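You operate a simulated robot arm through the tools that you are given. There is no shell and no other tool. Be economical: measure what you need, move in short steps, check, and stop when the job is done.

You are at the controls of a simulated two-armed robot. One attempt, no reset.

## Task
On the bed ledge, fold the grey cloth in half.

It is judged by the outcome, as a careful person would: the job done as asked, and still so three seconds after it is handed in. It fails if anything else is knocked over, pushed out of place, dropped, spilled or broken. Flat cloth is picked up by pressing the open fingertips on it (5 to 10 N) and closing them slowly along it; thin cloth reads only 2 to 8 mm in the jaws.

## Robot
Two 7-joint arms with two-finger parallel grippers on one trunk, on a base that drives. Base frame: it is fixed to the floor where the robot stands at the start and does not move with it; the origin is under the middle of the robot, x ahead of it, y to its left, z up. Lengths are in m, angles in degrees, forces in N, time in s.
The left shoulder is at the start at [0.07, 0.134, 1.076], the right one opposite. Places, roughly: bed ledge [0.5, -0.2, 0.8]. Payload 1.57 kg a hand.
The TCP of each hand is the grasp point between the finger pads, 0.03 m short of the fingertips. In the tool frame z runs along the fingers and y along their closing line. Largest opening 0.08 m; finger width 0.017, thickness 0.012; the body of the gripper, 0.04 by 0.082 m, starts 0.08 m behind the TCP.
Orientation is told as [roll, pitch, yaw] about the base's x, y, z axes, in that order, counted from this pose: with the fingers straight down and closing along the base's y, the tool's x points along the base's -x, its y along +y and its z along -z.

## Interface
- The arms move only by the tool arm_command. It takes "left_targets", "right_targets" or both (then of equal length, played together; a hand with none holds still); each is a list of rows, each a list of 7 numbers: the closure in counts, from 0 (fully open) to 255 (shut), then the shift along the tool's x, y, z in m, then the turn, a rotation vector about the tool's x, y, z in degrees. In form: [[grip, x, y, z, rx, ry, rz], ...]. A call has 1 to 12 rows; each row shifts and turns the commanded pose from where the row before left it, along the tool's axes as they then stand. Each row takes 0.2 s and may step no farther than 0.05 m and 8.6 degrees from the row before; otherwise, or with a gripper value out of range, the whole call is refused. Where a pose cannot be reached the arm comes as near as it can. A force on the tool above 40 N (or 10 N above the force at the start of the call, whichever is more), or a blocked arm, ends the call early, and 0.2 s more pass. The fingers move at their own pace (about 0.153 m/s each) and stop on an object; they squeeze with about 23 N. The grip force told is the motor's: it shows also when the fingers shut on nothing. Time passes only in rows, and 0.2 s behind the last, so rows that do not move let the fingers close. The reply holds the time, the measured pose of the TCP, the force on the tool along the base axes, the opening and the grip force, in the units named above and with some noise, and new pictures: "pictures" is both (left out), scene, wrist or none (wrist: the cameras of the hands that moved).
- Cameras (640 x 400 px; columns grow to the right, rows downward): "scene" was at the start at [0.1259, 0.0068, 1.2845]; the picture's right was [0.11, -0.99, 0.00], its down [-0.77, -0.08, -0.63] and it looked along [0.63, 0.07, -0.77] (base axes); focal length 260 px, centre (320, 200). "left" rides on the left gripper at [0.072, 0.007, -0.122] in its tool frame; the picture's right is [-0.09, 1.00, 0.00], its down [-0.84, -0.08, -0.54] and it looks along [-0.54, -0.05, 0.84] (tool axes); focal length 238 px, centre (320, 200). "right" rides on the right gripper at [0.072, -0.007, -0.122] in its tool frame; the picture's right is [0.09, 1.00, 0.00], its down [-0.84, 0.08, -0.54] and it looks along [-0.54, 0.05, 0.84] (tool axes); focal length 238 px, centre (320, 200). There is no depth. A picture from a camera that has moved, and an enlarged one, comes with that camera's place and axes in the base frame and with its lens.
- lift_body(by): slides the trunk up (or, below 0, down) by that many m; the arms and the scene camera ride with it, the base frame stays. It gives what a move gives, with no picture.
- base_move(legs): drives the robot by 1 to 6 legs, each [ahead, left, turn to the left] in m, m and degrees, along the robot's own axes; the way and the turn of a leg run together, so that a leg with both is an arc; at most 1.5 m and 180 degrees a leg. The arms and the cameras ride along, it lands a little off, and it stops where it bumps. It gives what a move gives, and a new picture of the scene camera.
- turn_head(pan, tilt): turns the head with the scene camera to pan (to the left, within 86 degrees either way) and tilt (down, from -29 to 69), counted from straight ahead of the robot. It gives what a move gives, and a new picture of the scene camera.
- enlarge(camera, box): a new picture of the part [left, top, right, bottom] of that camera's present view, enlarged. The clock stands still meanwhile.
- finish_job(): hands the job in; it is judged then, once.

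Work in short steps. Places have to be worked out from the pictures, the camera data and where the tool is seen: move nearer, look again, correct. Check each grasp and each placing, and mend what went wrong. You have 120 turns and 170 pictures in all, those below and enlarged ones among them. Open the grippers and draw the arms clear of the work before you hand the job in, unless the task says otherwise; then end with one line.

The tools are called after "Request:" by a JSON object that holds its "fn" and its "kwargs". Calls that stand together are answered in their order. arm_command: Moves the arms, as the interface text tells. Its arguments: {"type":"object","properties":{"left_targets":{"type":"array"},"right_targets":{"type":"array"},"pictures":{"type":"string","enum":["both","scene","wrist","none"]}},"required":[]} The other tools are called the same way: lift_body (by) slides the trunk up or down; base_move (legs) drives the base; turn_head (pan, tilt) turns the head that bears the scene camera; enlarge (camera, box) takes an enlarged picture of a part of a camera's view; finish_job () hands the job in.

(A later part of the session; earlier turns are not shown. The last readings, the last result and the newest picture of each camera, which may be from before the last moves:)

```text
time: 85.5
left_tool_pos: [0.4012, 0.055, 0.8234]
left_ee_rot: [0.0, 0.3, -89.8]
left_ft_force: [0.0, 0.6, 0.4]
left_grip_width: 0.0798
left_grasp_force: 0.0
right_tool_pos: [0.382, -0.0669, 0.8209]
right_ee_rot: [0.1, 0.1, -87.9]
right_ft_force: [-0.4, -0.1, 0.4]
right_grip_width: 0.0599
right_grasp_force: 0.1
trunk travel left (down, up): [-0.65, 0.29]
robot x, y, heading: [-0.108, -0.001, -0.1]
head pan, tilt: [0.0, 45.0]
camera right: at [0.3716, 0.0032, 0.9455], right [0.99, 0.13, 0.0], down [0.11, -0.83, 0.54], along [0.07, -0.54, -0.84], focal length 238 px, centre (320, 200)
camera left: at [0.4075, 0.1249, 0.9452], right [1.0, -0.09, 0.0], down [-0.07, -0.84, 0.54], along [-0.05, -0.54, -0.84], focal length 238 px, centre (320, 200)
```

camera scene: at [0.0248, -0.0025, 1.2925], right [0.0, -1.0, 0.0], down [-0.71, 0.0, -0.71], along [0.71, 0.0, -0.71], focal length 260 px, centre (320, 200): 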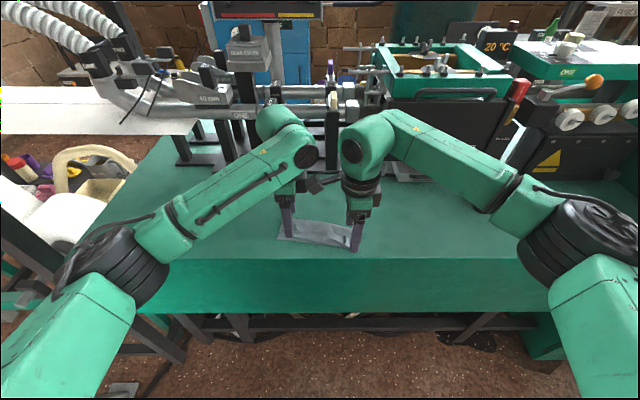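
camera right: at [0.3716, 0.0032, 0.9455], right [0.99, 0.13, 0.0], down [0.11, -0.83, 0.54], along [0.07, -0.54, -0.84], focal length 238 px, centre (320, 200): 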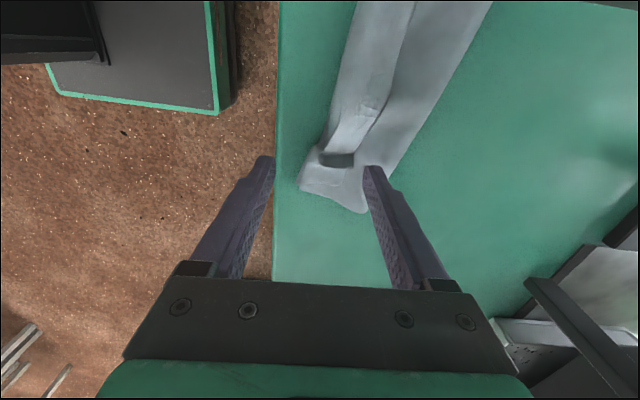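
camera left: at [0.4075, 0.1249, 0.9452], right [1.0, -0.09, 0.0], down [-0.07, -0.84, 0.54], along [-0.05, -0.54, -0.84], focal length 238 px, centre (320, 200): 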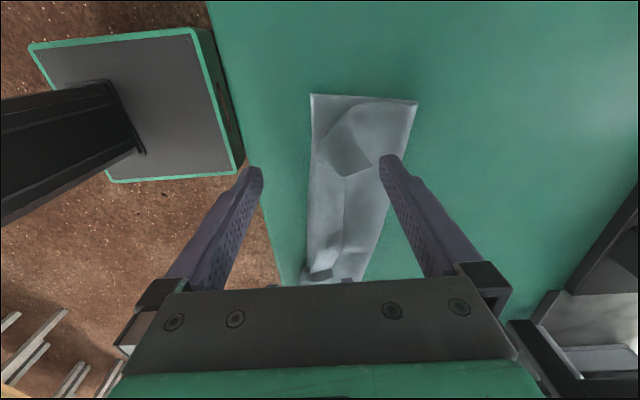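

Both straddle the strip. I lower 2.5 mm and close slowly.

Request:
{"fn": "arm_command", "kwargs": {"left_targets": [[30, 0, 0, 0.003, 0, 0, 0], [70, 0, 0, 0, 0, 0, 0], [100, 0, 0, 0, 0, 0, 0], [130, 0, 0, 0, 0, 0, 0], [160, 0, 0, 0, 0, 0, 0], [190, 0, 0, 0, 0, 0, 0], [220, 0, 0, 0, 0, 0, 0], [255, 0, 0, 0, 0, 0, 0], [255, 0, 0, 0, 0, 0, 0]], "right_targets": [[64, 0, 0, 0.0025, 0, 0, 0], [80, 0, 0, 0, 0, 0, 0], [105, 0, 0, 0, 0, 0, 0], [130, 0, 0, 0, 0, 0, 0], [160, 0, 0, 0, 0, 0, 0], [190, 0, 0, 0, 0, 0, 0], [220, 0, 0, 0, 0, 0, 0], [255, 0, 0, 0, 0, 0, 0], [255, 0, 0, 0, 0, 0, 0]], "pictures": "wrist"}}

Request:
{"fn": "enlarge", "kwargs": {"camera": "scene", "box": [250, 190, 410, 290]}}

```text
time: 87.5
left_tool_pos: [0.4022, 0.0552, 0.8204]
left_ee_rot: [0.0, 0.2, -89.8]
left_ft_force: [1.0, -0.3, 0.3]
left_grip_width: 0.0031
left_grasp_force: 23.0
right_tool_pos: [0.3821, -0.0665, 0.8205]
right_ee_rot: [0.0, 0.1, -87.9]
right_ft_force: [0.6, 0.2, 0.8]
right_grip_width: 0.002
right_grasp_force: 23.0
trunk travel left (down, up): [-0.65, 0.29]
robot x, y, heading: [-0.103, 0.0008, -0.2]
head pan, tilt: [0.0, 45.0]
camera right: at [0.372, 0.003, 0.9429], right [0.99, 0.13, 0.0], down [0.11, -0.83, 0.54], along [0.07, -0.54, -0.84], focal length 238 px, centre (320, 200)
camera left: at [0.4075, 0.1255, 0.942], right [1.0, -0.09, 0.0], down [-0.07, -0.84, 0.54], along [-0.05, -0.54, -0.84], focal length 238 px, centre (320, 200)
```

right: 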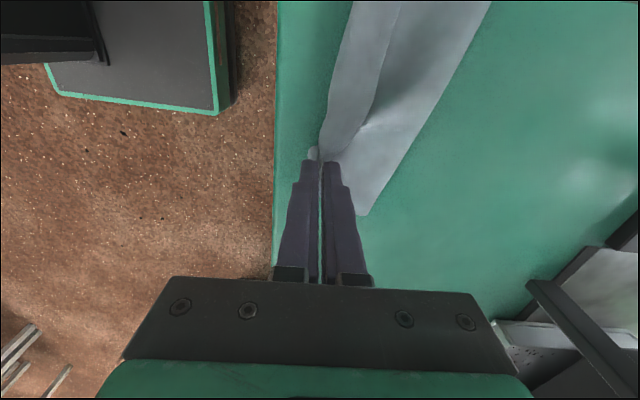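
left: 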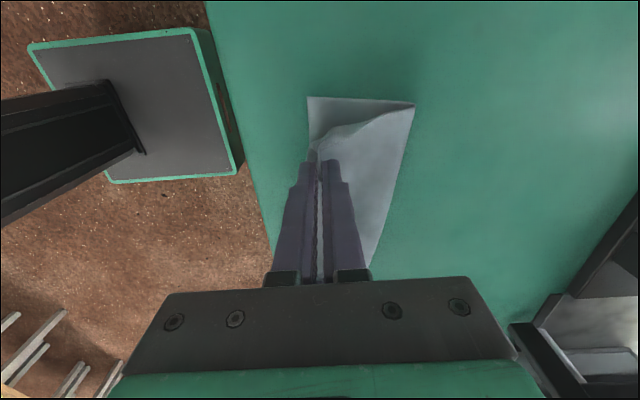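

```text
4.00 times, centred on (330, 240) of scene
camera zoom: at [0.0252, -0.0018, 1.2925], right [0.0, -1.0, 0.0], down [-0.71, 0.0, -0.71], along [0.71, 0.0, -0.71], focal length 1039 px, centre (280, 40)
```

zoom: 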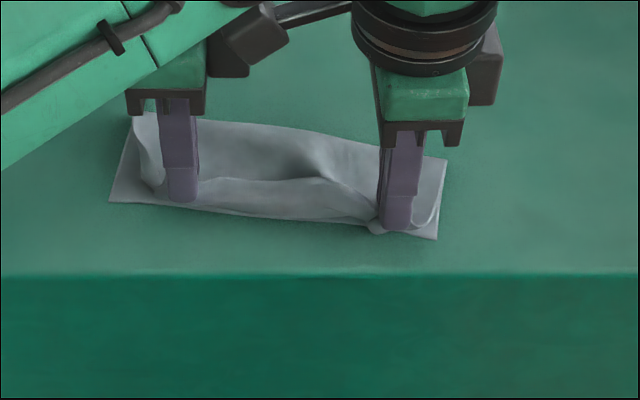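

Both pinch the strip (3.1 and 2.0 mm). I lift 5 cm with a slight move rearwards and check.

Request:
{"fn": "arm_command", "kwargs": {"left_targets": [[255, 0, 0, -0.015, 0, 0, 0], [255, 0, 0.01, -0.018, 0, 0, 0], [255, 0, 0.015, -0.017, 0, 0, 0], [255, 0, 0, 0, 0, 0, 0]], "right_targets": [[255, 0, 0, -0.015, 0, 0, 0], [255, 0, 0.01, -0.018, 0, 0, 0], [255, 0, 0.015, -0.017, 0, 0, 0], [255, 0, 0, 0, 0, 0, 0]], "pictures": "wrist"}}

Request:
{"fn": "enlarge", "kwargs": {"camera": "scene", "box": [250, 190, 410, 290]}}

```text
time: 88.5
left_tool_pos: [0.4273, 0.0552, 0.8696]
left_ee_rot: [-0.1, 0.3, -89.8]
left_ft_force: [-0.9, 0.3, 0.3]
left_grip_width: 0.003
left_grasp_force: 22.9
right_tool_pos: [0.4074, -0.0672, 0.8711]
right_ee_rot: [0.1, 0.1, -87.9]
right_ft_force: [-0.2, 0.1, 0.6]
right_grip_width: 0.0019
right_grasp_force: 23.3
trunk travel left (down, up): [-0.65, 0.29]
robot x, y, heading: [-0.1061, -0.0018, -0.2]
head pan, tilt: [0.0, 45.0]
camera right: at [0.3972, 0.0033, 0.9934], right [0.99, 0.13, 0.0], down [0.11, -0.83, 0.54], along [0.07, -0.54, -0.84], focal length 238 px, centre (320, 200)
camera left: at [0.4325, 0.1248, 0.9921], right [1.0, -0.09, 0.0], down [-0.07, -0.84, 0.54], along [-0.05, -0.54, -0.84], focal length 238 px, centre (320, 200)
```

right: 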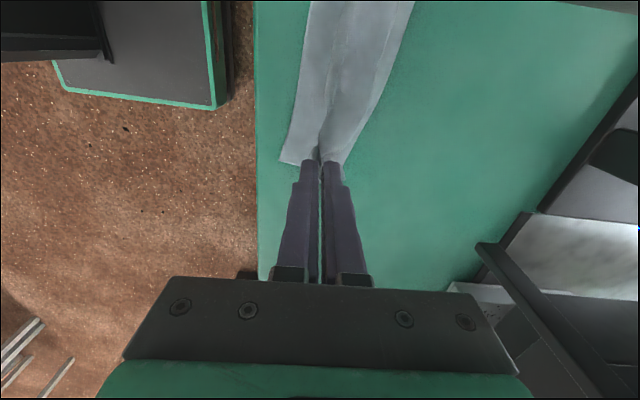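
left: 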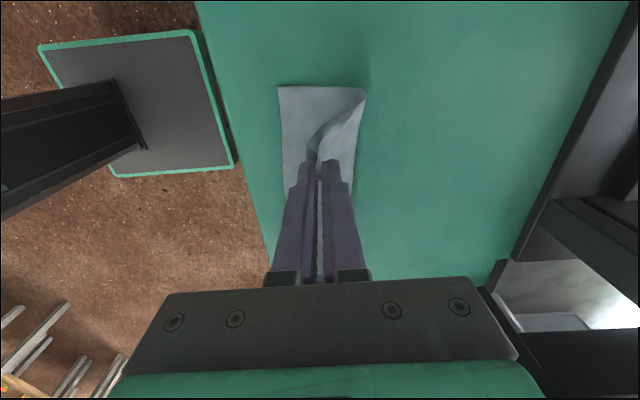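

```text
4.00 times, centred on (330, 240) of scene
camera zoom: at [0.025, -0.0018, 1.2925], right [0.0, -1.0, 0.0], down [-0.71, 0.0, -0.71], along [0.71, 0.0, -0.71], focal length 1039 px, centre (280, 40)
```

zoom: 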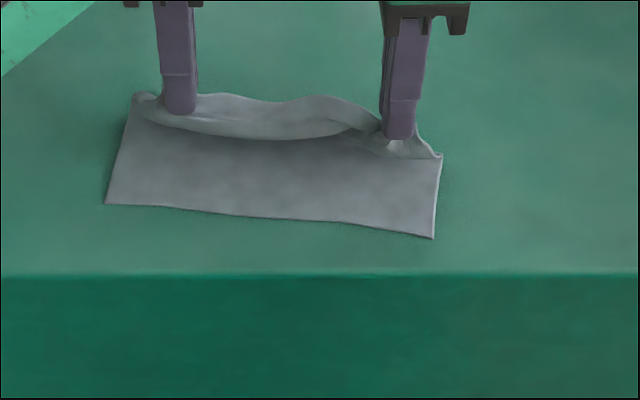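

The strip is unrolled and the lower layer stays flat. I lift further and rearwards to roll the crease back.

Request:
{"fn": "arm_command", "kwargs": {"left_targets": [[255, 0, 0.016, -0.0085, 0, 0, 0], [255, 0, 0.016, -0.0085, 0, 0, 0], [255, 0, 0.016, -0.005, 0, 0, 0], [255, 0, 0, 0, 0, 0, 0]], "right_targets": [[255, 0, 0.0168, -0.008, 0, 0, 0], [255, 0, 0.0168, -0.008, 0, 0, 0], [255, 0, 0.0168, -0.005, 0, 0, 0], [255, 0, 0, 0, 0, 0, 0]], "pictures": "wrist"}}

Request:
{"fn": "enlarge", "kwargs": {"camera": "scene", "box": [250, 180, 410, 280]}}

```text
time: 89.5
left_tool_pos: [0.4757, 0.0569, 0.8909]
left_ee_rot: [0.0, 0.4, -89.4]
left_ft_force: [37.3, 18.3, -3.3]
left_grip_width: 0.0029
left_grasp_force: 23.1
right_tool_pos: [0.4572, -0.0641, 0.8904]
right_ee_rot: [-0.1, 0.1, -87.6]
right_ft_force: [-35.9, -17.6, 3.3]
right_grip_width: 0.0018
right_grasp_force: 22.7
trunk travel left (down, up): [-0.65, 0.29]
robot x, y, heading: [-0.1063, -0.0007, -0.4]
head pan, tilt: [0.0, 45.0]
camera right: at [0.4471, 0.0059, 1.014], right [0.99, 0.13, 0.0], down [0.11, -0.83, 0.54], along [0.07, -0.54, -0.84], focal length 238 px, centre (320, 200)
camera left: at [0.4805, 0.1275, 1.0133], right [1.0, -0.08, 0.0], down [-0.07, -0.84, 0.54], along [-0.05, -0.54, -0.84], focal length 238 px, centre (320, 200)
```

right: 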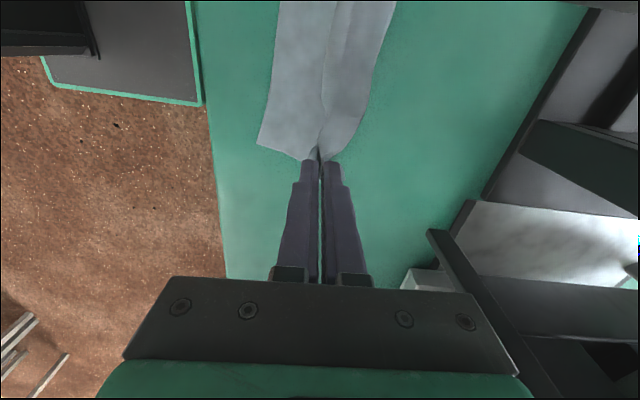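
left: 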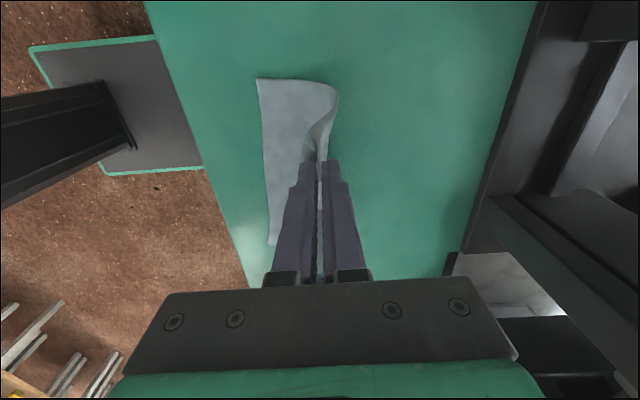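

```text
4.00 times, centred on (330, 230) of scene
camera zoom: at [0.0251, -0.0019, 1.2925], right [0.0, -1.0, 0.0], down [-0.71, 0.0, -0.71], along [0.71, 0.0, -0.71], focal length 1039 px, centre (280, 80)
```

zoom: 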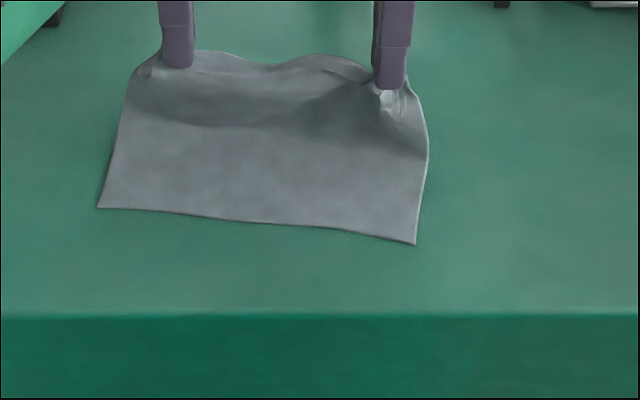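

The cloth is positioned well, but the two hands are touching each other (37 N equal and opposite). I separate them a little at once.

Request:
{"fn": "arm_command", "kwargs": {"left_targets": [[255, 0.004, 0.004, 0, 0, 0, 0], [255, 0.003, 0.003, 0, 0, 0, 0]], "right_targets": [[255, -0.005, -0.004, 0, 0, 0, 0], [255, -0.004, -0.003, 0, 0, 0, 0]], "pictures": "none"}}

Request:
{"fn": "enlarge", "kwargs": {"camera": "scene", "box": [220, 80, 460, 230]}}

```text
time: 90.1
left_tool_pos: [0.4816, 0.0614, 0.8905]
left_ee_rot: [-0.1, 0.2, -90.1]
left_ft_force: [-1.3, -5.2, -0.2]
left_grip_width: 0.0033
left_grasp_force: 22.8
right_tool_pos: [0.4507, -0.0727, 0.8921]
right_ee_rot: [0.1, 0.2, -88.0]
right_ft_force: [1.1, 4.6, -0.5]
right_grip_width: 0.002
right_grasp_force: 23.3
trunk travel left (down, up): [-0.65, 0.29]
robot x, y, heading: [-0.1071, -0.0006, -0.3]
head pan, tilt: [0.0, 45.0]
```

```text
2.67 times, centred on (340, 155) of scene
camera zoom: at [0.0253, -0.0017, 1.2924], right [0.0, -1.0, 0.0], down [-0.71, 0.0, -0.71], along [0.71, 0.0, -0.71], focal length 692 px, centre (267, 320)
```

zoom: 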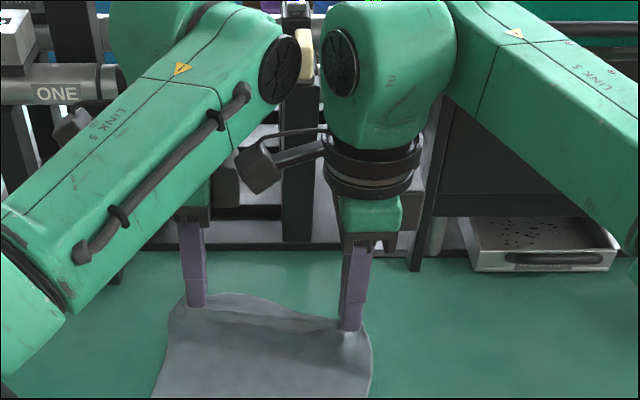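

They're free now; only 5 N of cloth tension remains. I begin the forward arc with tilt, three steps first, watching for contact.

Request:
{"fn": "arm_command", "kwargs": {"left_targets": [[255, 0, -0.0182, 0.0003, -8, 0, 0], [255, 0, -0.0144, 0.0009, -8, 0, 0], [255, 0, -0.0146, 0.0004, -8, 0, 0], [255, 0, 0, 0, 0, 0, 0]], "right_targets": [[255, 0.002, -0.009, 0.0003, -8, 0, 0], [255, 0, -0.0144, 0.0009, -8, 0, 0], [255, 0, -0.0146, 0.0004, -8, 0, 0], [255, 0, 0, 0, 0, 0, 0]], "pictures": "none"}}

Request:
{"fn": "enlarge", "kwargs": {"camera": "scene", "box": [220, 130, 460, 280]}}

```text
time: 91.1
left_tool_pos: [0.4374, 0.0624, 0.883]
left_ee_rot: [24.0, 0.3, -89.7]
left_ft_force: [-0.2, -5.2, 1.2]
left_grip_width: 0.003
left_grasp_force: 23.1
right_tool_pos: [0.4144, -0.0732, 0.8823]
right_ee_rot: [24.1, 0.2, -88.0]
right_ft_force: [1.4, 5.3, -0.5]
right_grip_width: 0.0019
right_grasp_force: 23.1
trunk travel left (down, up): [-0.65, 0.29]
robot x, y, heading: [-0.1095, -0.0022, -0.1]
head pan, tilt: [0.0, 45.0]
```

```text
2.67 times, centred on (340, 205) of scene
camera zoom: at [0.0262, -0.0019, 1.2923], right [0.0, -1.0, 0.0], down [-0.71, 0.0, -0.71], along [0.71, 0.0, -0.71], focal length 692 px, centre (267, 187)
```

zoom: 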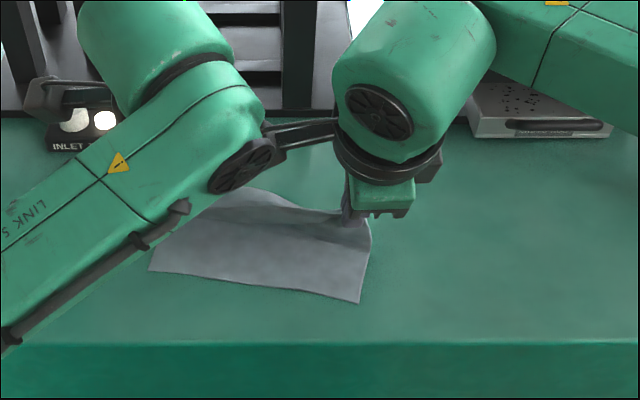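

Good, no contact. I continue three more steps.

Request:
{"fn": "arm_command", "kwargs": {"left_targets": [[255, 0, -0.0144, 0.0012, -8, 0, 0], [255, 0, -0.0142, 0.0011, -8, 0, 0], [255, 0, -0.0147, 0.0019, -8, 0, 0], [255, 0, 0, 0, 0, 0, 0]], "right_targets": [[255, 0, -0.0144, 0.0012, -8, 0, 0], [255, 0, -0.0142, 0.0011, -8, 0, 0], [255, 0, -0.0147, 0.0019, -8, 0, 0], [255, 0, 0, 0, 0, 0, 0]], "pictures": "wrist"}}

Request:
{"fn": "enlarge", "kwargs": {"camera": "scene", "box": [220, 150, 460, 300]}}

```text
time: 92.1
left_tool_pos: [0.4023, 0.0626, 0.857]
left_ee_rot: [48.0, 0.4, -89.9]
left_ft_force: [-0.8, -5.0, 0.4]
left_grip_width: 0.0033
left_grasp_force: 22.8
right_tool_pos: [0.3797, -0.0751, 0.8568]
right_ee_rot: [48.0, 0.1, -87.9]
right_ft_force: [0.7, 4.9, -0.9]
right_grip_width: 0.0017
right_grasp_force: 23.5
trunk travel left (down, up): [-0.65, 0.29]
robot x, y, heading: [-0.1074, -0.0013, -0.0]
head pan, tilt: [0.0, 45.0]
camera right: at [0.2811, -0.0079, 0.9345], right [0.66, 0.11, 0.74], down [-0.32, -0.85, 0.42], along [0.68, -0.51, -0.53], focal length 238 px, centre (320, 200)
camera left: at [0.3145, 0.132, 0.9436], right [0.67, -0.09, 0.74], down [-0.45, -0.84, 0.3], along [0.59, -0.54, -0.6], focal length 238 px, centre (320, 200)
```

right: 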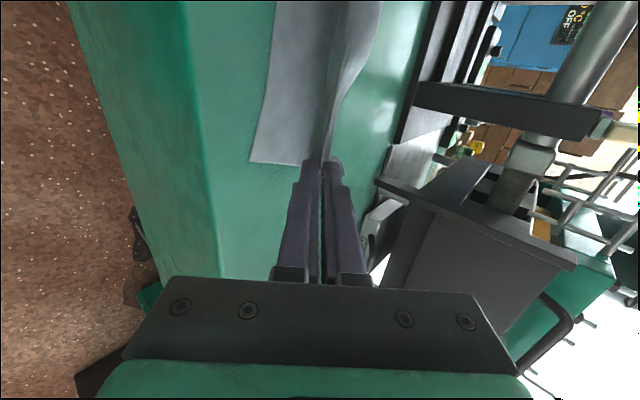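
left: 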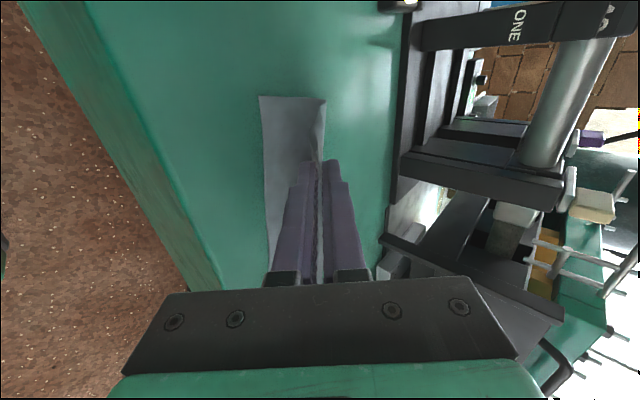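

```text
2.67 times, centred on (340, 225) of scene
camera zoom: at [0.0258, -0.0019, 1.2924], right [0.0, -1.0, 0.0], down [-0.71, 0.0, -0.71], along [0.71, 0.0, -0.71], focal length 692 px, centre (267, 133)
```

zoom: 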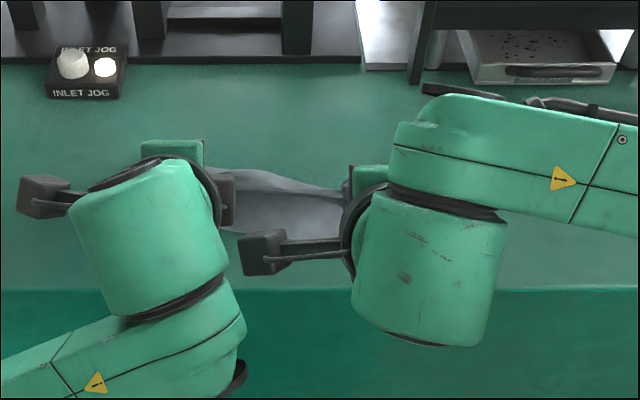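

All fine at 48°. The cloth slid back slightly (front edge about x 0.42 left, 0.38 right), so now I mainly tilt and lower, with small x corrections.

Request:
{"fn": "arm_command", "kwargs": {"left_targets": [[255, 0, -0.0079, 0.0077, -8, 0, 0], [255, 0, -0.0089, 0.0064, -8, 0, 0], [255, 0, -0.0097, 0.0052, 0, 0, 0], [255, 0, 0, 0, 0, 0, 0]], "right_targets": [[255, 0, -0.0107, 0.0047, -8, 0, 0], [255, 0, -0.0112, 0.003, -8, 0, 0], [255, 0, -0.0115, 0.0015, 0, 0, 0], [255, 0, 0, 0, 0, 0, 0]], "pictures": "wrist"}}

Request:
{"fn": "enlarge", "kwargs": {"camera": "scene", "box": [220, 150, 460, 300]}}

```text
time: 93.1
left_tool_pos: [0.4019, 0.0623, 0.825]
left_ee_rot: [64.0, 0.2, -90.0]
left_ft_force: [-2.2, -8.3, 0.6]
left_grip_width: 0.0028
left_grasp_force: 23.4
right_tool_pos: [0.3686, -0.0767, 0.8248]
right_ee_rot: [64.1, 0.2, -87.8]
right_ft_force: [1.3, 7.7, -0.5]
right_grip_width: 0.0018
right_grasp_force: 22.6
trunk travel left (down, up): [-0.65, 0.29]
robot x, y, heading: [-0.1068, -0.0006, -0.3]
head pan, tilt: [0.0, 45.0]
camera right: at [0.2526, -0.0087, 0.8728], right [0.43, 0.11, 0.9], down [-0.42, -0.85, 0.3], along [0.8, -0.51, -0.32], focal length 238 px, centre (320, 200)
camera left: at [0.2943, 0.1323, 0.884], right [0.44, -0.09, 0.89], down [-0.52, -0.84, 0.17], along [0.73, -0.54, -0.42], focal length 238 px, centre (320, 200)
```

right: 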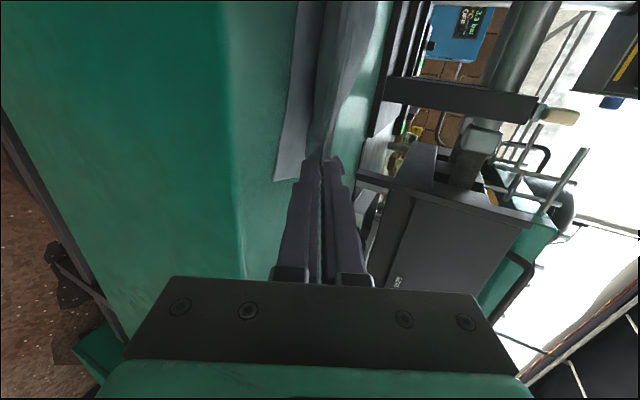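
left: 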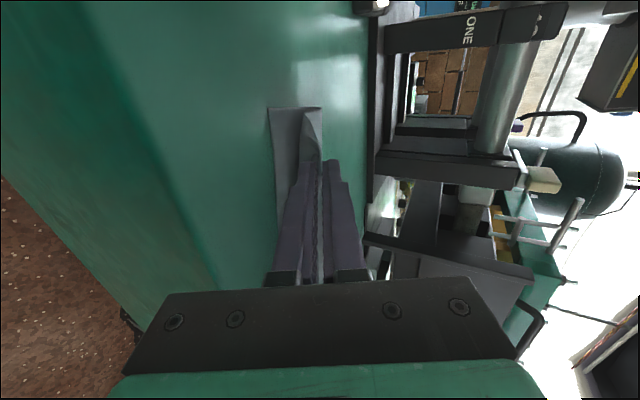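

```text
2.67 times, centred on (340, 225) of scene
camera zoom: at [0.0252, -0.0018, 1.2925], right [0.0, -1.0, 0.0], down [-0.71, 0.0, -0.71], along [0.71, 0.0, -0.71], focal length 692 px, centre (267, 133)
```

zoom: 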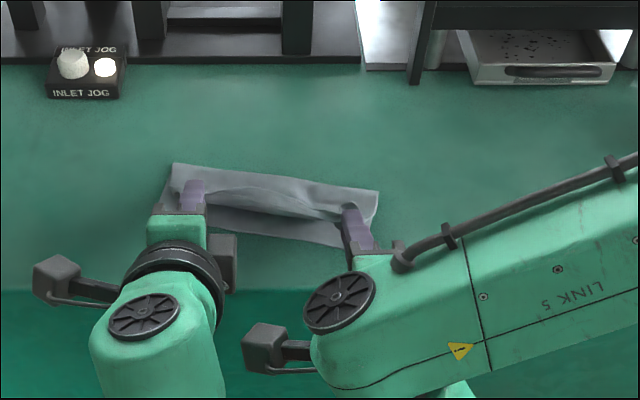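

The edge is coming down right over the front edge. I lower the last 13 mm, ease the sideways tension, and correct the left by 1 cm forward.

Request:
{"fn": "arm_command", "kwargs": {"left_targets": [[255, -0.002, -0.0081, -0.0017, 0, 0, 0], [255, 0, -0.008, -0.0016, 0, 0, 0], [255, 0, 0, 0, 0, 0, 0]], "right_targets": [[255, 0.002, -0.0058, 0.0028, 0, 0, 0], [255, 0, -0.0058, 0.0028, 0, 0, 0], [255, 0, 0, 0, 0, 0, 0]], "pictures": "none"}}

Request:
{"fn": "enlarge", "kwargs": {"camera": "scene", "box": [250, 190, 410, 290]}}

Request:
{"fn": "enlarge", "kwargs": {"camera": "left", "box": [160, 50, 480, 250]}}

```text
time: 93.9
left_tool_pos: [0.3911, 0.0606, 0.8115]
left_ee_rot: [63.9, 0.3, -89.7]
left_ft_force: [-0.7, -2.1, 0.4]
left_grip_width: 0.0032
left_grasp_force: 23.1
right_tool_pos: [0.369, -0.0732, 0.81]
right_ee_rot: [64.0, 0.2, -88.0]
right_ft_force: [0.5, 1.6, 0.2]
right_grip_width: 0.0015
right_grasp_force: 23.0
trunk travel left (down, up): [-0.65, 0.29]
robot x, y, heading: [-0.103, -0.0002, -0.0]
head pan, tilt: [0.0, 45.0]
```

```text
4.00 times, centred on (330, 240) of scene
camera zoom: at [0.0253, -0.0022, 1.2925], right [0.0, -1.0, 0.0], down [-0.71, 0.0, -0.71], along [0.71, 0.0, -0.71], focal length 1039 px, centre (280, 40)
```

zoom: 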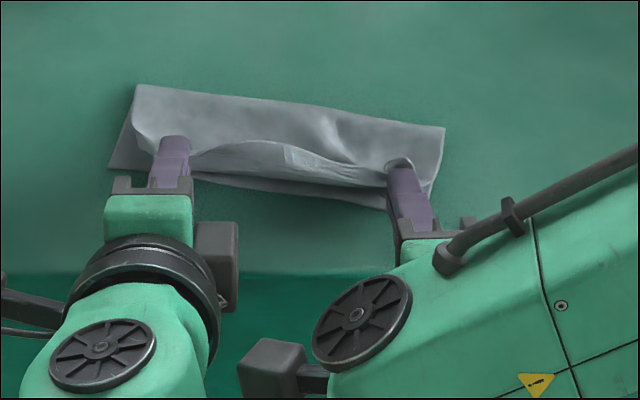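

```text
2.00 times, centred on (320, 150) of left
camera zoom: at [0.2846, 0.1307, 0.8716], right [0.44, -0.1, 0.89], down [-0.52, -0.84, 0.16], along [0.74, -0.53, -0.42], focal length 477 px, centre (320, 300)
```

zoom: 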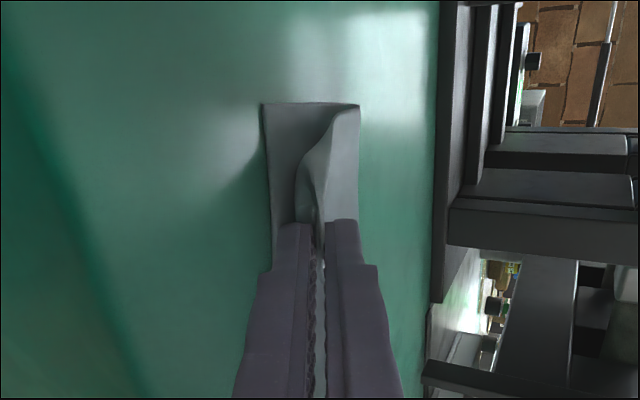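

This looks like a proper fold with the edge pointing into the palms. I open gently and slide the fingers straight back out.

Request:
{"fn": "arm_command", "kwargs": {"left_targets": [[240, 0, 0, 0, 0, 0, 0], [225, 0, 0, 0, 0, 0, 0], [210, 0, 0, 0, 0, 0, 0], [210, 0, 0, -0.012, 0, 0, 0], [210, 0, 0, -0.015, 0, 0, 0], [210, 0, 0, -0.015, 0, 0, 0], [210, 0, 0, -0.01, 0, 0, 0], [210, 0, 0, 0, 0, 0, 0]], "right_targets": [[240, 0, 0, 0, 0, 0, 0], [225, 0, 0, 0, 0, 0, 0], [210, 0, 0, 0, 0, 0, 0], [210, 0, 0, -0.012, 0, 0, 0], [210, 0, 0, -0.015, 0, 0, 0], [210, 0, 0, -0.015, 0, 0, 0], [210, 0, 0, -0.01, 0, 0, 0], [210, 0, 0, 0, 0, 0, 0]], "pictures": "none"}}

Request:
{"fn": "enlarge", "kwargs": {"camera": "scene", "box": [250, 190, 410, 290]}}

```text
time: 95.7
left_tool_pos: [0.3464, 0.0607, 0.8353]
left_ee_rot: [63.9, 0.3, -89.7]
left_ft_force: [0.1, 0.0, -0.1]
left_grip_width: 0.0142
left_grasp_force: 0.1
right_tool_pos: [0.3223, -0.0758, 0.8329]
right_ee_rot: [63.9, 0.2, -87.9]
right_ft_force: [0.5, 0.6, -0.2]
right_grip_width: 0.0139
right_grasp_force: 0.2
trunk travel left (down, up): [-0.65, 0.29]
robot x, y, heading: [-0.1057, 0.0028, -0.2]
head pan, tilt: [0.0, 45.0]
```

```text
4.00 times, centred on (330, 240) of scene
camera zoom: at [0.0255, -0.0018, 1.2924], right [0.0, -1.0, 0.0], down [-0.71, 0.0, -0.71], along [0.71, 0.0, -0.71], focal length 1039 px, centre (280, 40)
```

zoom: 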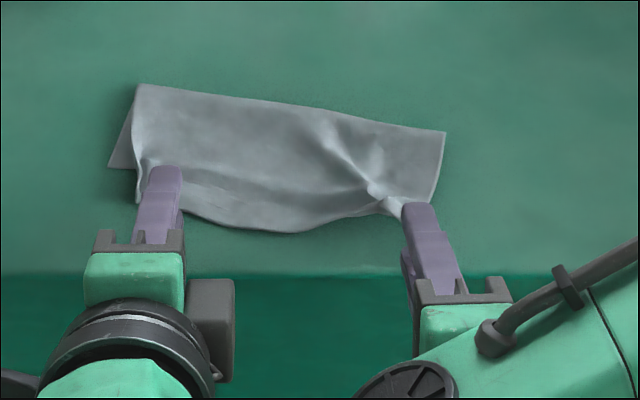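

The top layer now lies forward over the front edge. I withdraw another 3 cm to clear the fingers from the corners.

Request:
{"fn": "arm_command", "kwargs": {"left_targets": [[200, 0, 0, -0.015, 0, 0, 0], [200, 0, 0, -0.015, 0, 0, 0], [200, 0, 0.01, -0.01, 0, 0, 0], [200, 0, 0, 0, 0, 0, 0]], "right_targets": [[200, 0, 0, -0.015, 0, 0, 0], [200, 0, 0, -0.015, 0, 0, 0], [200, 0, 0.01, -0.01, 0, 0, 0], [200, 0, 0, 0, 0, 0, 0]], "pictures": "none"}}

Request:
{"fn": "enlarge", "kwargs": {"camera": "scene", "box": [250, 190, 410, 290]}}

```text
time: 96.7
left_tool_pos: [0.3145, 0.0612, 0.8602]
left_ee_rot: [63.8, 0.3, -89.7]
left_ft_force: [-0.3, 0.5, -0.8]
left_grip_width: 0.0171
left_grasp_force: 0.1
right_tool_pos: [0.2901, -0.0765, 0.8598]
right_ee_rot: [64.0, 0.1, -87.9]
right_ft_force: [-0.7, 0.2, -0.2]
right_grip_width: 0.0174
right_grasp_force: 0.0
trunk travel left (down, up): [-0.65, 0.29]
robot x, y, heading: [-0.1069, -0.0011, -0.1]
head pan, tilt: [0.0, 45.0]
```

```text
4.00 times, centred on (330, 240) of scene
camera zoom: at [0.0254, -0.0016, 1.2924], right [0.0, -1.0, 0.0], down [-0.71, 0.0, -0.71], along [0.71, 0.0, -0.71], focal length 1039 px, centre (280, 40)
```

zoom: 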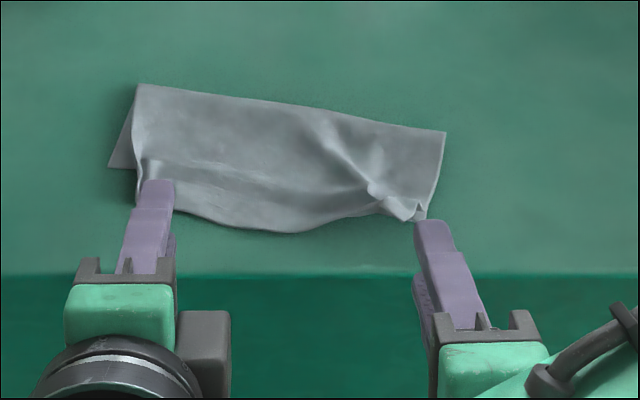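

The fold looks good. I back the base away 0.25 m to draw the arms clear without touching anything, then inspect.

Request:
{"fn": "base_move", "kwargs": {"legs": [[-0.25, 0, 0]]}}

Request:
{"fn": "enlarge", "kwargs": {"camera": "scene", "box": [240, 130, 400, 230]}}

```text
time: 98.6
left_tool_pos: [0.0627, 0.0617, 0.8593]
left_ee_rot: [63.9, 0.2, -89.8]
left_ft_force: [-0.4, 0.1, -0.3]
left_grip_width: 0.0171
left_grasp_force: 0.0
right_tool_pos: [0.0368, -0.0753, 0.8601]
right_ee_rot: [64.0, 0.1, -88.1]
right_ft_force: [-0.4, 0.9, 0.0]
right_grip_width: 0.0176
right_grasp_force: 0.1
trunk travel left (down, up): [-0.65, 0.29]
robot x, y, heading: [-0.3581, 0.0034, -0.4]
head pan, tilt: [0.0, 45.0]
camera scene: at [-0.2274, -0.0011, 1.2925], right [0.0, -1.0, 0.0], down [-0.71, 0.0, -0.71], along [0.71, 0.0, -0.71], focal length 260 px, centre (320, 200)
```

scene: 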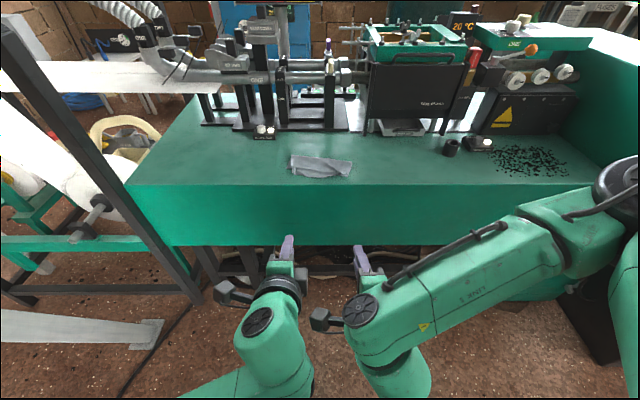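

```text
4.00 times, centred on (320, 180) of scene
camera zoom: at [-0.2274, -0.0011, 1.2925], right [0.0, -1.0, 0.0], down [-0.71, 0.0, -0.71], along [0.71, 0.0, -0.71], focal length 1039 px, centre (320, 280)
```

zoom: 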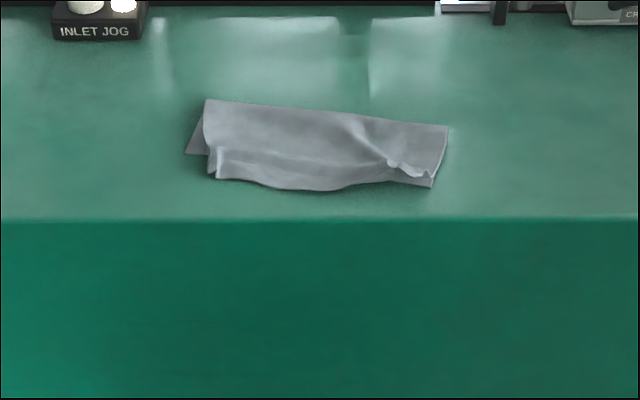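

The cloth is folded, but at the left the top layer overhangs the lower front edge by about 2.5 cm, so I'll correct that corner. First I untilt both hands here in free space and move the right aside.

Request:
{"fn": "arm_command", "kwargs": {"left_targets": [[200, 0, 0, -0.02, 8, 0, 0], [200, 0, 0, -0.02, 8, 0, 0], [200, 0, 0, -0.02, 8, 0, 0], [200, 0, 0, -0.01, 8, 0, 0], [200, 0, 0.01, 0, 8, 0, 0], [200, 0, 0.01, 0, 8, 0, 0], [200, 0, 0.01, 0, 8, 0, 0], [200, 0, 0.01, 0, 8, 0, 0], [200, 0, 0, 0, 0, 0, 0]], "right_targets": [[200, -0.02, 0, -0.02, 8, 0, 0], [200, -0.02, 0, -0.02, 8, 0, 0], [200, -0.02, 0, -0.02, 8, 0, 0], [200, -0.02, 0, -0.01, 8, 0, 0], [200, -0.02, 0.01, 0, 8, 0, 0], [200, -0.02, 0.01, 0, 8, 0, 0], [200, -0.02, 0.01, 0, 8, 0, 0], [200, -0.02, 0.01, 0, 8, 0, 0], [200, 0, 0, 0, 0, 0, 0]], "pictures": "none"}}

Request:
{"fn": "base_move", "kwargs": {"legs": [[0.25, 0, 0]]}}

```text
time: 99.7
left_tool_pos: [0.0091, 0.1082, 0.859]
left_ee_rot: [28.2, 14.0, -90.0]
left_ft_force: [0.9, 0.2, 0.1]
left_grip_width: 0.0171
left_grasp_force: 0.1
left hand out of reach, approached as far as the arm can: row 5
right_tool_pos: [0.0011, -0.1567, 0.8794]
right_ee_rot: [25.7, -1.3, -89.2]
right_ft_force: [0.5, -0.7, -0.7]
right_grip_width: 0.0172
right_grasp_force: 0.1
right hand out of reach, approached as far as the arm can: row 1, 2, 3
trunk travel left (down, up): [-0.65, 0.29]
robot x, y, heading: [-0.3588, 0.0019, -0.6]
head pan, tilt: [0.0, 45.0]
stopped in row 5 (left hand): the arm was blocked; the commanded pose is now the measured one
```

```text
time: 101.5
left_tool_pos: [0.2588, 0.1067, 0.8601]
left_ee_rot: [28.5, 14.0, -90.0]
left_ft_force: [0.1, -0.1, 0.1]
left_grip_width: 0.0171
left_grasp_force: 0.1
right_tool_pos: [0.2506, -0.1597, 0.8791]
right_ee_rot: [25.8, -1.2, -88.9]
right_ft_force: [0.1, 0.1, 0.3]
right_grip_width: 0.0173
right_grasp_force: 0.1
trunk travel left (down, up): [-0.65, 0.29]
robot x, y, heading: [-0.1068, -0.001, -0.1]
head pan, tilt: [0.0, 45.0]
camera scene: at [0.023, -0.0019, 1.2925], right [0.0, -1.0, 0.0], down [-0.71, 0.0, -0.71], along [0.71, 0.0, -0.71], focal length 260 px, centre (320, 200)
```

scene: 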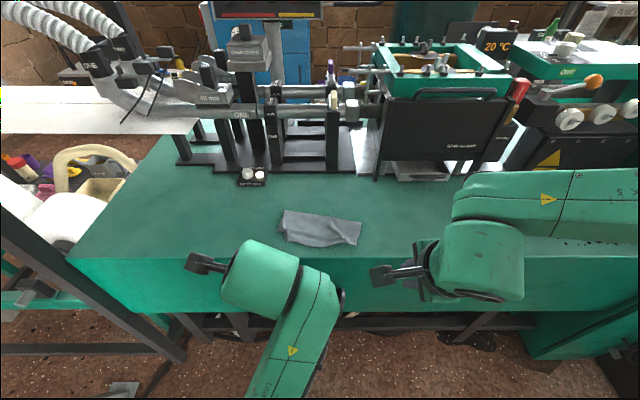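

The left hand stopped partway (28° tilt). I move it forward and up over the ledge while completing the untilt.

Request:
{"fn": "arm_command", "kwargs": {"left_targets": [[0, 0, 0.015, -0.015, 2, -2, 0], [0, 0, 0.02, -0.012, 5, -2, 0], [0, 0, 0.02, -0.012, 5, -2, 0], [0, 0, 0.02, -0.01, 5, -3, 0], [0, 0, 0.02, -0.01, 5, -3, 0], [0, 0, 0.01, 0, 6, -2, 0], [0, 0, 0, 0, 0, 0, 0]], "pictures": "scene"}}

```text
time: 102.0
left_tool_pos: [0.2666, 0.1479, 0.8535]
left_ee_rot: [23.8, 24.7, -91.9]
left_ft_force: [0.3, -0.6, 0.4]
left_grip_width: 0.08
left_grasp_force: 0.1
left hand out of reach, approached as far as the arm can: row 2
right_tool_pos: [0.2509, -0.1594, 0.8787]
right_ee_rot: [25.8, -1.2, -89.1]
right_ft_force: [0.0, -0.6, 0.4]
right_grip_width: 0.0169
right_grasp_force: 0.1
trunk travel left (down, up): [-0.65, 0.29]
robot x, y, heading: [-0.1081, -0.0021, -0.2]
head pan, tilt: [0.0, 45.0]
stopped in row 2 (left hand): the arm was blocked; the commanded pose is now the measured one
camera scene: at [0.024, -0.0015, 1.2923], right [0.0, -1.0, 0.0], down [-0.71, 0.0, -0.71], along [0.71, 0.0, -0.71], focal length 260 px, centre (320, 200)
```

scene: 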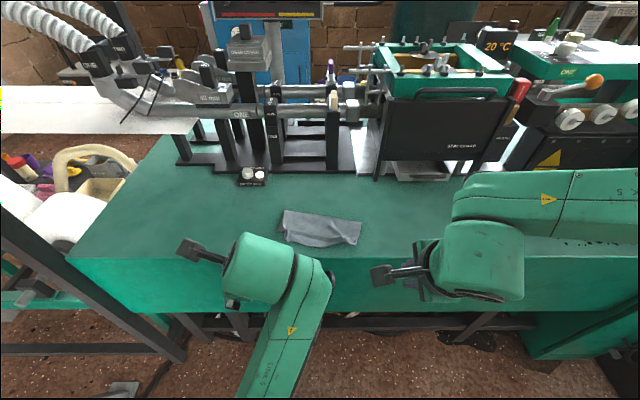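

The left arm is in its awkward posture again, so I'll use the right hand for the correction. I slide the left further left to clear the way and untilt the right while raising it.

Request:
{"fn": "arm_command", "kwargs": {"left_targets": [[0, 0.02, 0, 0, 0, 0, 0], [0, 0.02, 0, 0, 0, 0, 0], [0, 0.02, 0, 0, 0, 0, 0], [0, 0.02, 0, 0, 0, 0, 0], [0, 0.02, 0, 0, 0, 0, 0]], "pictures": "none"}}

Request:
{"fn": "arm_command", "kwargs": {"right_targets": [[80, 0, 0.02, -0.02, 5, 0, 0], [80, 0, 0.02, -0.02, 5, 0, 0], [80, 0, 0.02, -0.02, 5, 0, 0], [80, 0, 0.02, 0, 5, 0, 0], [80, 0, 0.02, 0, 5.8, 1, 0], [80, 0, 0, 0, 0, 0, 0]], "pictures": "scene"}}

```text
time: 103.2
left_tool_pos: [0.2655, 0.2552, 0.8958]
left_ee_rot: [22.8, 29.2, -92.1]
left_ft_force: [-0.4, 0.6, 0.1]
left_grip_width: 0.0797
left_grasp_force: 0.0
right_tool_pos: [0.2506, -0.1594, 0.8796]
right_ee_rot: [25.8, -1.2, -89.1]
right_ft_force: [-0.3, -0.6, 0.1]
right_grip_width: 0.0173
right_grasp_force: 0.0
trunk travel left (down, up): [-0.65, 0.29]
robot x, y, heading: [-0.1092, 0.0011, -0.1]
head pan, tilt: [0.0, 45.0]
```

```text
time: 104.6
left_tool_pos: [0.2667, 0.2546, 0.8978]
left_ee_rot: [23.5, 29.2, -91.6]
left_ft_force: [-0.1, -0.3, 0.2]
left_grip_width: 0.0798
left_grasp_force: 0.1
right_tool_pos: [0.3239, -0.1563, 0.9627]
right_ee_rot: [0.0, -0.3, -88.9]
right_ft_force: [0.5, -0.2, 0.2]
right_grip_width: 0.0545
right_grasp_force: 0.0
trunk travel left (down, up): [-0.65, 0.29]
robot x, y, heading: [-0.107, 0.0003, -0.3]
head pan, tilt: [0.0, 45.0]
camera scene: at [0.0222, -0.0021, 1.2926], right [0.0, -1.0, 0.0], down [-0.71, 0.0, -0.71], along [0.71, 0.0, -0.71], focal length 260 px, centre (320, 200)
```

scene: 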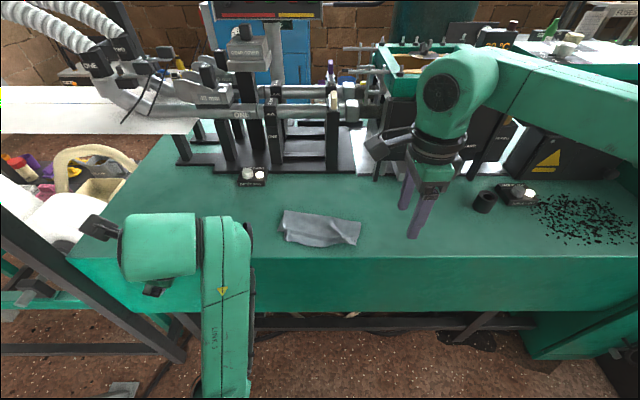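

Right is upright at yaw -89° and free. I zoom in on the cloth to measure it.

Request:
{"fn": "enlarge", "kwargs": {"camera": "scene", "box": [265, 195, 377, 265]}}

```text
5.71 times, centred on (321, 230) of scene
camera zoom: at [0.0222, -0.0021, 1.2926], right [0.0, -1.0, 0.0], down [-0.71, 0.0, -0.71], along [0.71, 0.0, -0.71], focal length 1484 px, centre (314, 29)
```

zoom: 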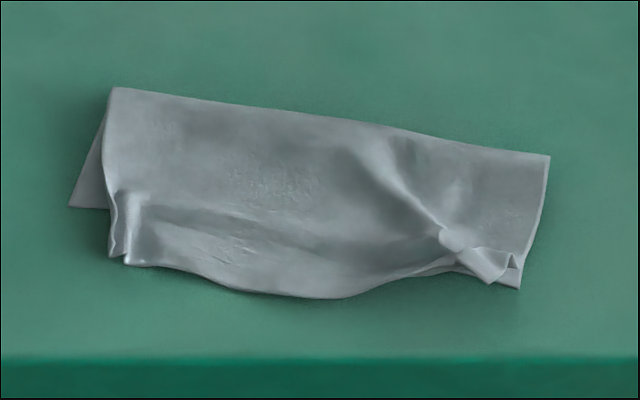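

The top layer's edge overhangs by about 2.3 cm at the left and middle, and is fine at the right. I'll pinch the overhanging edge at y≈0.048 with the right hand, lift it and re-lay it about 2.3 cm further back.

Request:
{"fn": "arm_command", "kwargs": {"right_targets": [[159, 0.0403, 0.0126, 0.0226, 0, 0, 0], [159, 0.0403, 0.0126, 0.0226, 0, 0, 0], [159, 0.0403, 0.0126, 0.0226, 0, 0, 0], [159, 0.0403, 0.0126, 0.0226, 0, 0, 0], [159, 0.0403, 0.0126, 0.0226, 0, 0, 0], [159, 0, 0, 0, 0, 0, 0]], "pictures": "wrist"}}

```text
time: 106.0
left_tool_pos: [0.2679, 0.2534, 0.8989]
left_ee_rot: [23.7, 29.3, -91.6]
left_ft_force: [-1.5, 0.4, 0.5]
left_grip_width: 0.0801
left_grasp_force: 0.1
right_tool_pos: [0.3848, 0.0451, 0.8483]
right_ee_rot: [0.0, -0.2, -88.9]
right_ft_force: [-0.3, -0.4, 0.7]
right_grip_width: 0.0303
right_grasp_force: 0.0
trunk travel left (down, up): [-0.65, 0.29]
robot x, y, heading: [-0.1084, -0.0012, -0.3]
head pan, tilt: [0.0, 45.0]
camera right: at [0.3766, 0.1174, 0.9704], right [0.99, 0.11, 0.0], down [0.09, -0.83, 0.54], along [0.06, -0.54, -0.84], focal length 238 px, centre (320, 200)
```

right: 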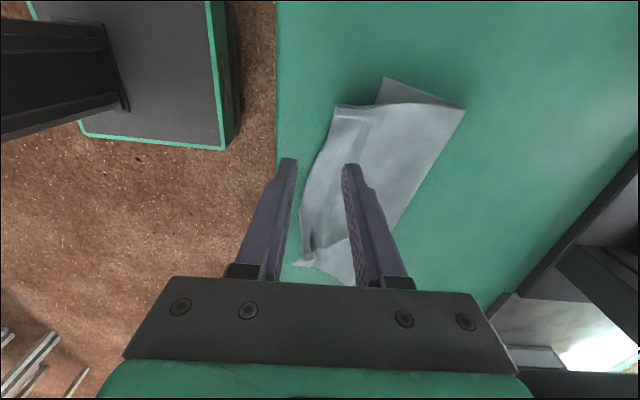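

The cloth edge (x≈0.379) lies between the fingers, as wanted. I descend to press lightly.

Request:
{"fn": "arm_command", "kwargs": {"right_targets": [[159, 0, 0, 0.02, 0, 0, 0], [159, 0, 0, 0.012, 0, 0, 0], [159, 0, 0, 0.004, 0, 0, 0], [159, 0, 0, 0, 0, 0, 0]], "pictures": "none"}}

```text
time: 107.0
left_tool_pos: [0.2676, 0.2551, 0.9016]
left_ee_rot: [23.8, 29.2, -91.7]
left_ft_force: [0.0, -0.1, 0.2]
left_grip_width: 0.0799
left_grasp_force: 0.0
right_tool_pos: [0.3846, 0.046, 0.8116]
right_ee_rot: [0.0, -0.2, -89.1]
right_ft_force: [-0.7, 0.3, -0.4]
right_grip_width: 0.0301
right_grasp_force: 0.1
trunk travel left (down, up): [-0.65, 0.29]
robot x, y, heading: [-0.1097, -0.0027, -0.1]
head pan, tilt: [0.0, 45.0]
```

Not in contact yet; 1.5 mm more.

Request:
{"fn": "arm_command", "kwargs": {"right_targets": [[159, 0, 0, 0.0015, 0, 0, 0], [159, 0, 0, 0, 0, 0, 0]], "pictures": "none"}}

```text
time: 107.6
left_tool_pos: [0.2673, 0.2553, 0.9004]
left_ee_rot: [23.8, 29.2, -91.5]
left_ft_force: [-0.1, -0.2, 0.0]
left_grip_width: 0.0798
left_grasp_force: 0.1
right_tool_pos: [0.3853, 0.0458, 0.813]
right_ee_rot: [0.2, -0.2, -88.9]
right_ft_force: [0.1, 0.6, 4.1]
right_grip_width: 0.0303
right_grasp_force: 0.7
trunk travel left (down, up): [-0.65, 0.29]
robot x, y, heading: [-0.1075, -0.001, -0.3]
head pan, tilt: [0.0, 45.0]
```

Contact at 4 N. I press 0.5 mm more and close slowly.

Request:
{"fn": "arm_command", "kwargs": {"right_targets": [[159, 0, 0, 0.0005, 0, 0, 0], [170, 0, 0, 0, 0, 0, 0], [180, 0, 0, 0, 0, 0, 0], [192, 0, 0, 0, 0, 0, 0], [204, 0, 0, 0, 0, 0, 0], [216, 0, 0, 0, 0, 0, 0], [228, 0, 0, 0, 0, 0, 0], [242, 0, 0, 0, 0, 0, 0], [255, 0, 0, 0, 0, 0, 0], [255, 0, 0, 0, 0, 0, 0]], "pictures": "wrist"}}

```text
time: 109.8
left_tool_pos: [0.2661, 0.2556, 0.9019]
left_ee_rot: [23.9, 29.2, -91.5]
left_ft_force: [-0.9, 0.7, 0.0]
left_grip_width: 0.0801
left_grasp_force: 0.1
right_tool_pos: [0.3834, 0.0451, 0.8113]
right_ee_rot: [0.1, -0.2, -89.0]
right_ft_force: [-1.6, -0.1, 11.4]
right_grip_width: 0.0002
right_grasp_force: 22.0
trunk travel left (down, up): [-0.65, 0.29]
robot x, y, heading: [-0.1086, -0.0005, 0.1]
head pan, tilt: [0.0, 45.0]
camera right: at [0.374, 0.1168, 0.9341], right [0.99, 0.11, 0.0], down [0.09, -0.83, 0.54], along [0.06, -0.54, -0.84], focal length 238 px, centre (320, 200)
```

right: 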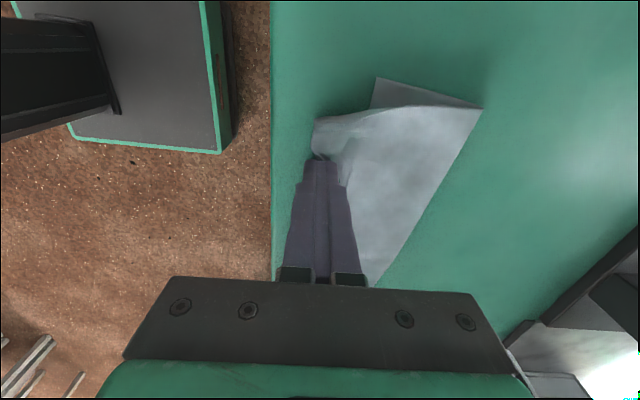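

It closed on nothing (0.2 mm). I lift slightly, reopen, shift 1 cm inward so both fingertips are on cloth, and try again.

Request:
{"fn": "arm_command", "kwargs": {"right_targets": [[255, 0, 0, -0.012, 0, 0, 0], [150, 0, 0.011, 0, 0, 0, 0], [150, 0, 0, 0, 0, 0, 0], [150, 0, 0, 0.009, 0, 0, 0], [150, 0, 0, 0.003, 0, 0, 0], [150, 0, 0, 0, 0, 0, 0]], "pictures": "wrist"}}

```text
time: 111.2
left_tool_pos: [0.2665, 0.2542, 0.9008]
left_ee_rot: [23.8, 29.2, -91.7]
left_ft_force: [0.5, 0.4, 0.3]
left_grip_width: 0.0799
left_grasp_force: 0.0
right_tool_pos: [0.3942, 0.0459, 0.813]
right_ee_rot: [0.1, -0.2, -89.1]
right_ft_force: [1.6, 0.4, 9.3]
right_grip_width: 0.0335
right_grasp_force: 0.2
trunk travel left (down, up): [-0.65, 0.29]
robot x, y, heading: [-0.1085, 0.003, -0.2]
head pan, tilt: [0.0, 45.0]
camera right: at [0.3858, 0.1164, 0.9346], right [0.99, 0.11, 0.0], down [0.09, -0.83, 0.54], along [0.06, -0.54, -0.84], focal length 238 px, centre (320, 200)
```

right: 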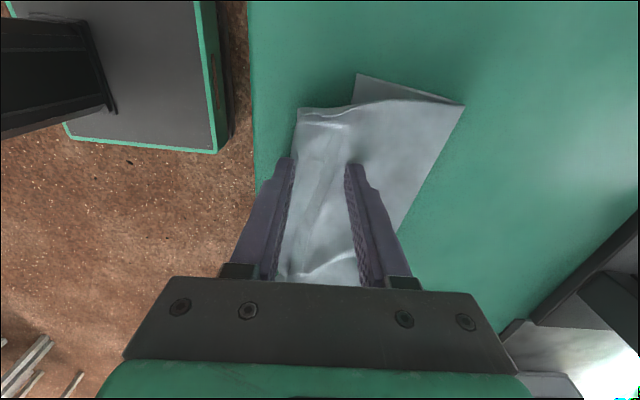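

The front fingertip is right on the edge. I shift 7 mm further in with a narrower opening, press and close.

Request:
{"fn": "arm_command", "kwargs": {"right_targets": [[160, 0, 0.007, -0.006, 0, 0, 0], [160, 0, 0, 0.006, 0, 0, 0], [170, 0, 0, 0, 0, 0, 0], [182, 0, 0, 0, 0, 0, 0], [194, 0, 0, 0, 0, 0, 0], [206, 0, 0, 0, 0, 0, 0], [218, 0, 0, 0, 0, 0, 0], [230, 0, 0, 0, 0, 0, 0], [242, 0, 0, 0, 0, 0, 0], [255, 0, 0, 0, 0, 0, 0], [255, 0, 0, 0, 0, 0, 0]], "pictures": "wrist"}}

```text
time: 113.6
left_tool_pos: [0.2674, 0.2544, 0.9005]
left_ee_rot: [23.9, 29.1, -91.6]
left_ft_force: [0.0, 0.2, 0.0]
left_grip_width: 0.0802
left_grasp_force: 0.0
right_tool_pos: [0.4006, 0.0454, 0.8118]
right_ee_rot: [0.2, -0.2, -89.0]
right_ft_force: [-0.1, 1.1, 14.3]
right_grip_width: 0.0021
right_grasp_force: 22.9
trunk travel left (down, up): [-0.65, 0.29]
robot x, y, heading: [-0.1104, 0.0006, -0.2]
head pan, tilt: [0.0, 45.0]
camera right: at [0.3919, 0.1171, 0.9346], right [0.99, 0.11, 0.0], down [0.09, -0.83, 0.54], along [0.06, -0.54, -0.84], focal length 238 px, centre (320, 200)
```

right: 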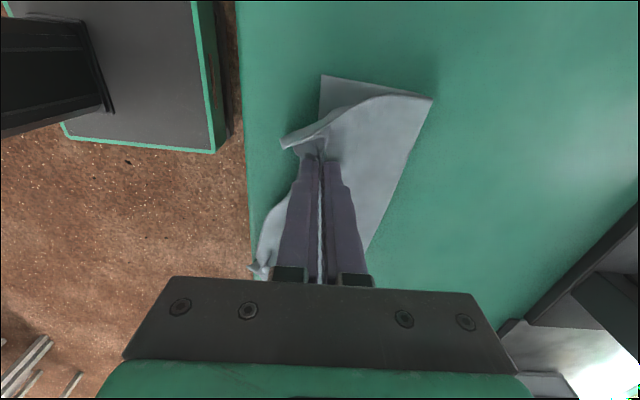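

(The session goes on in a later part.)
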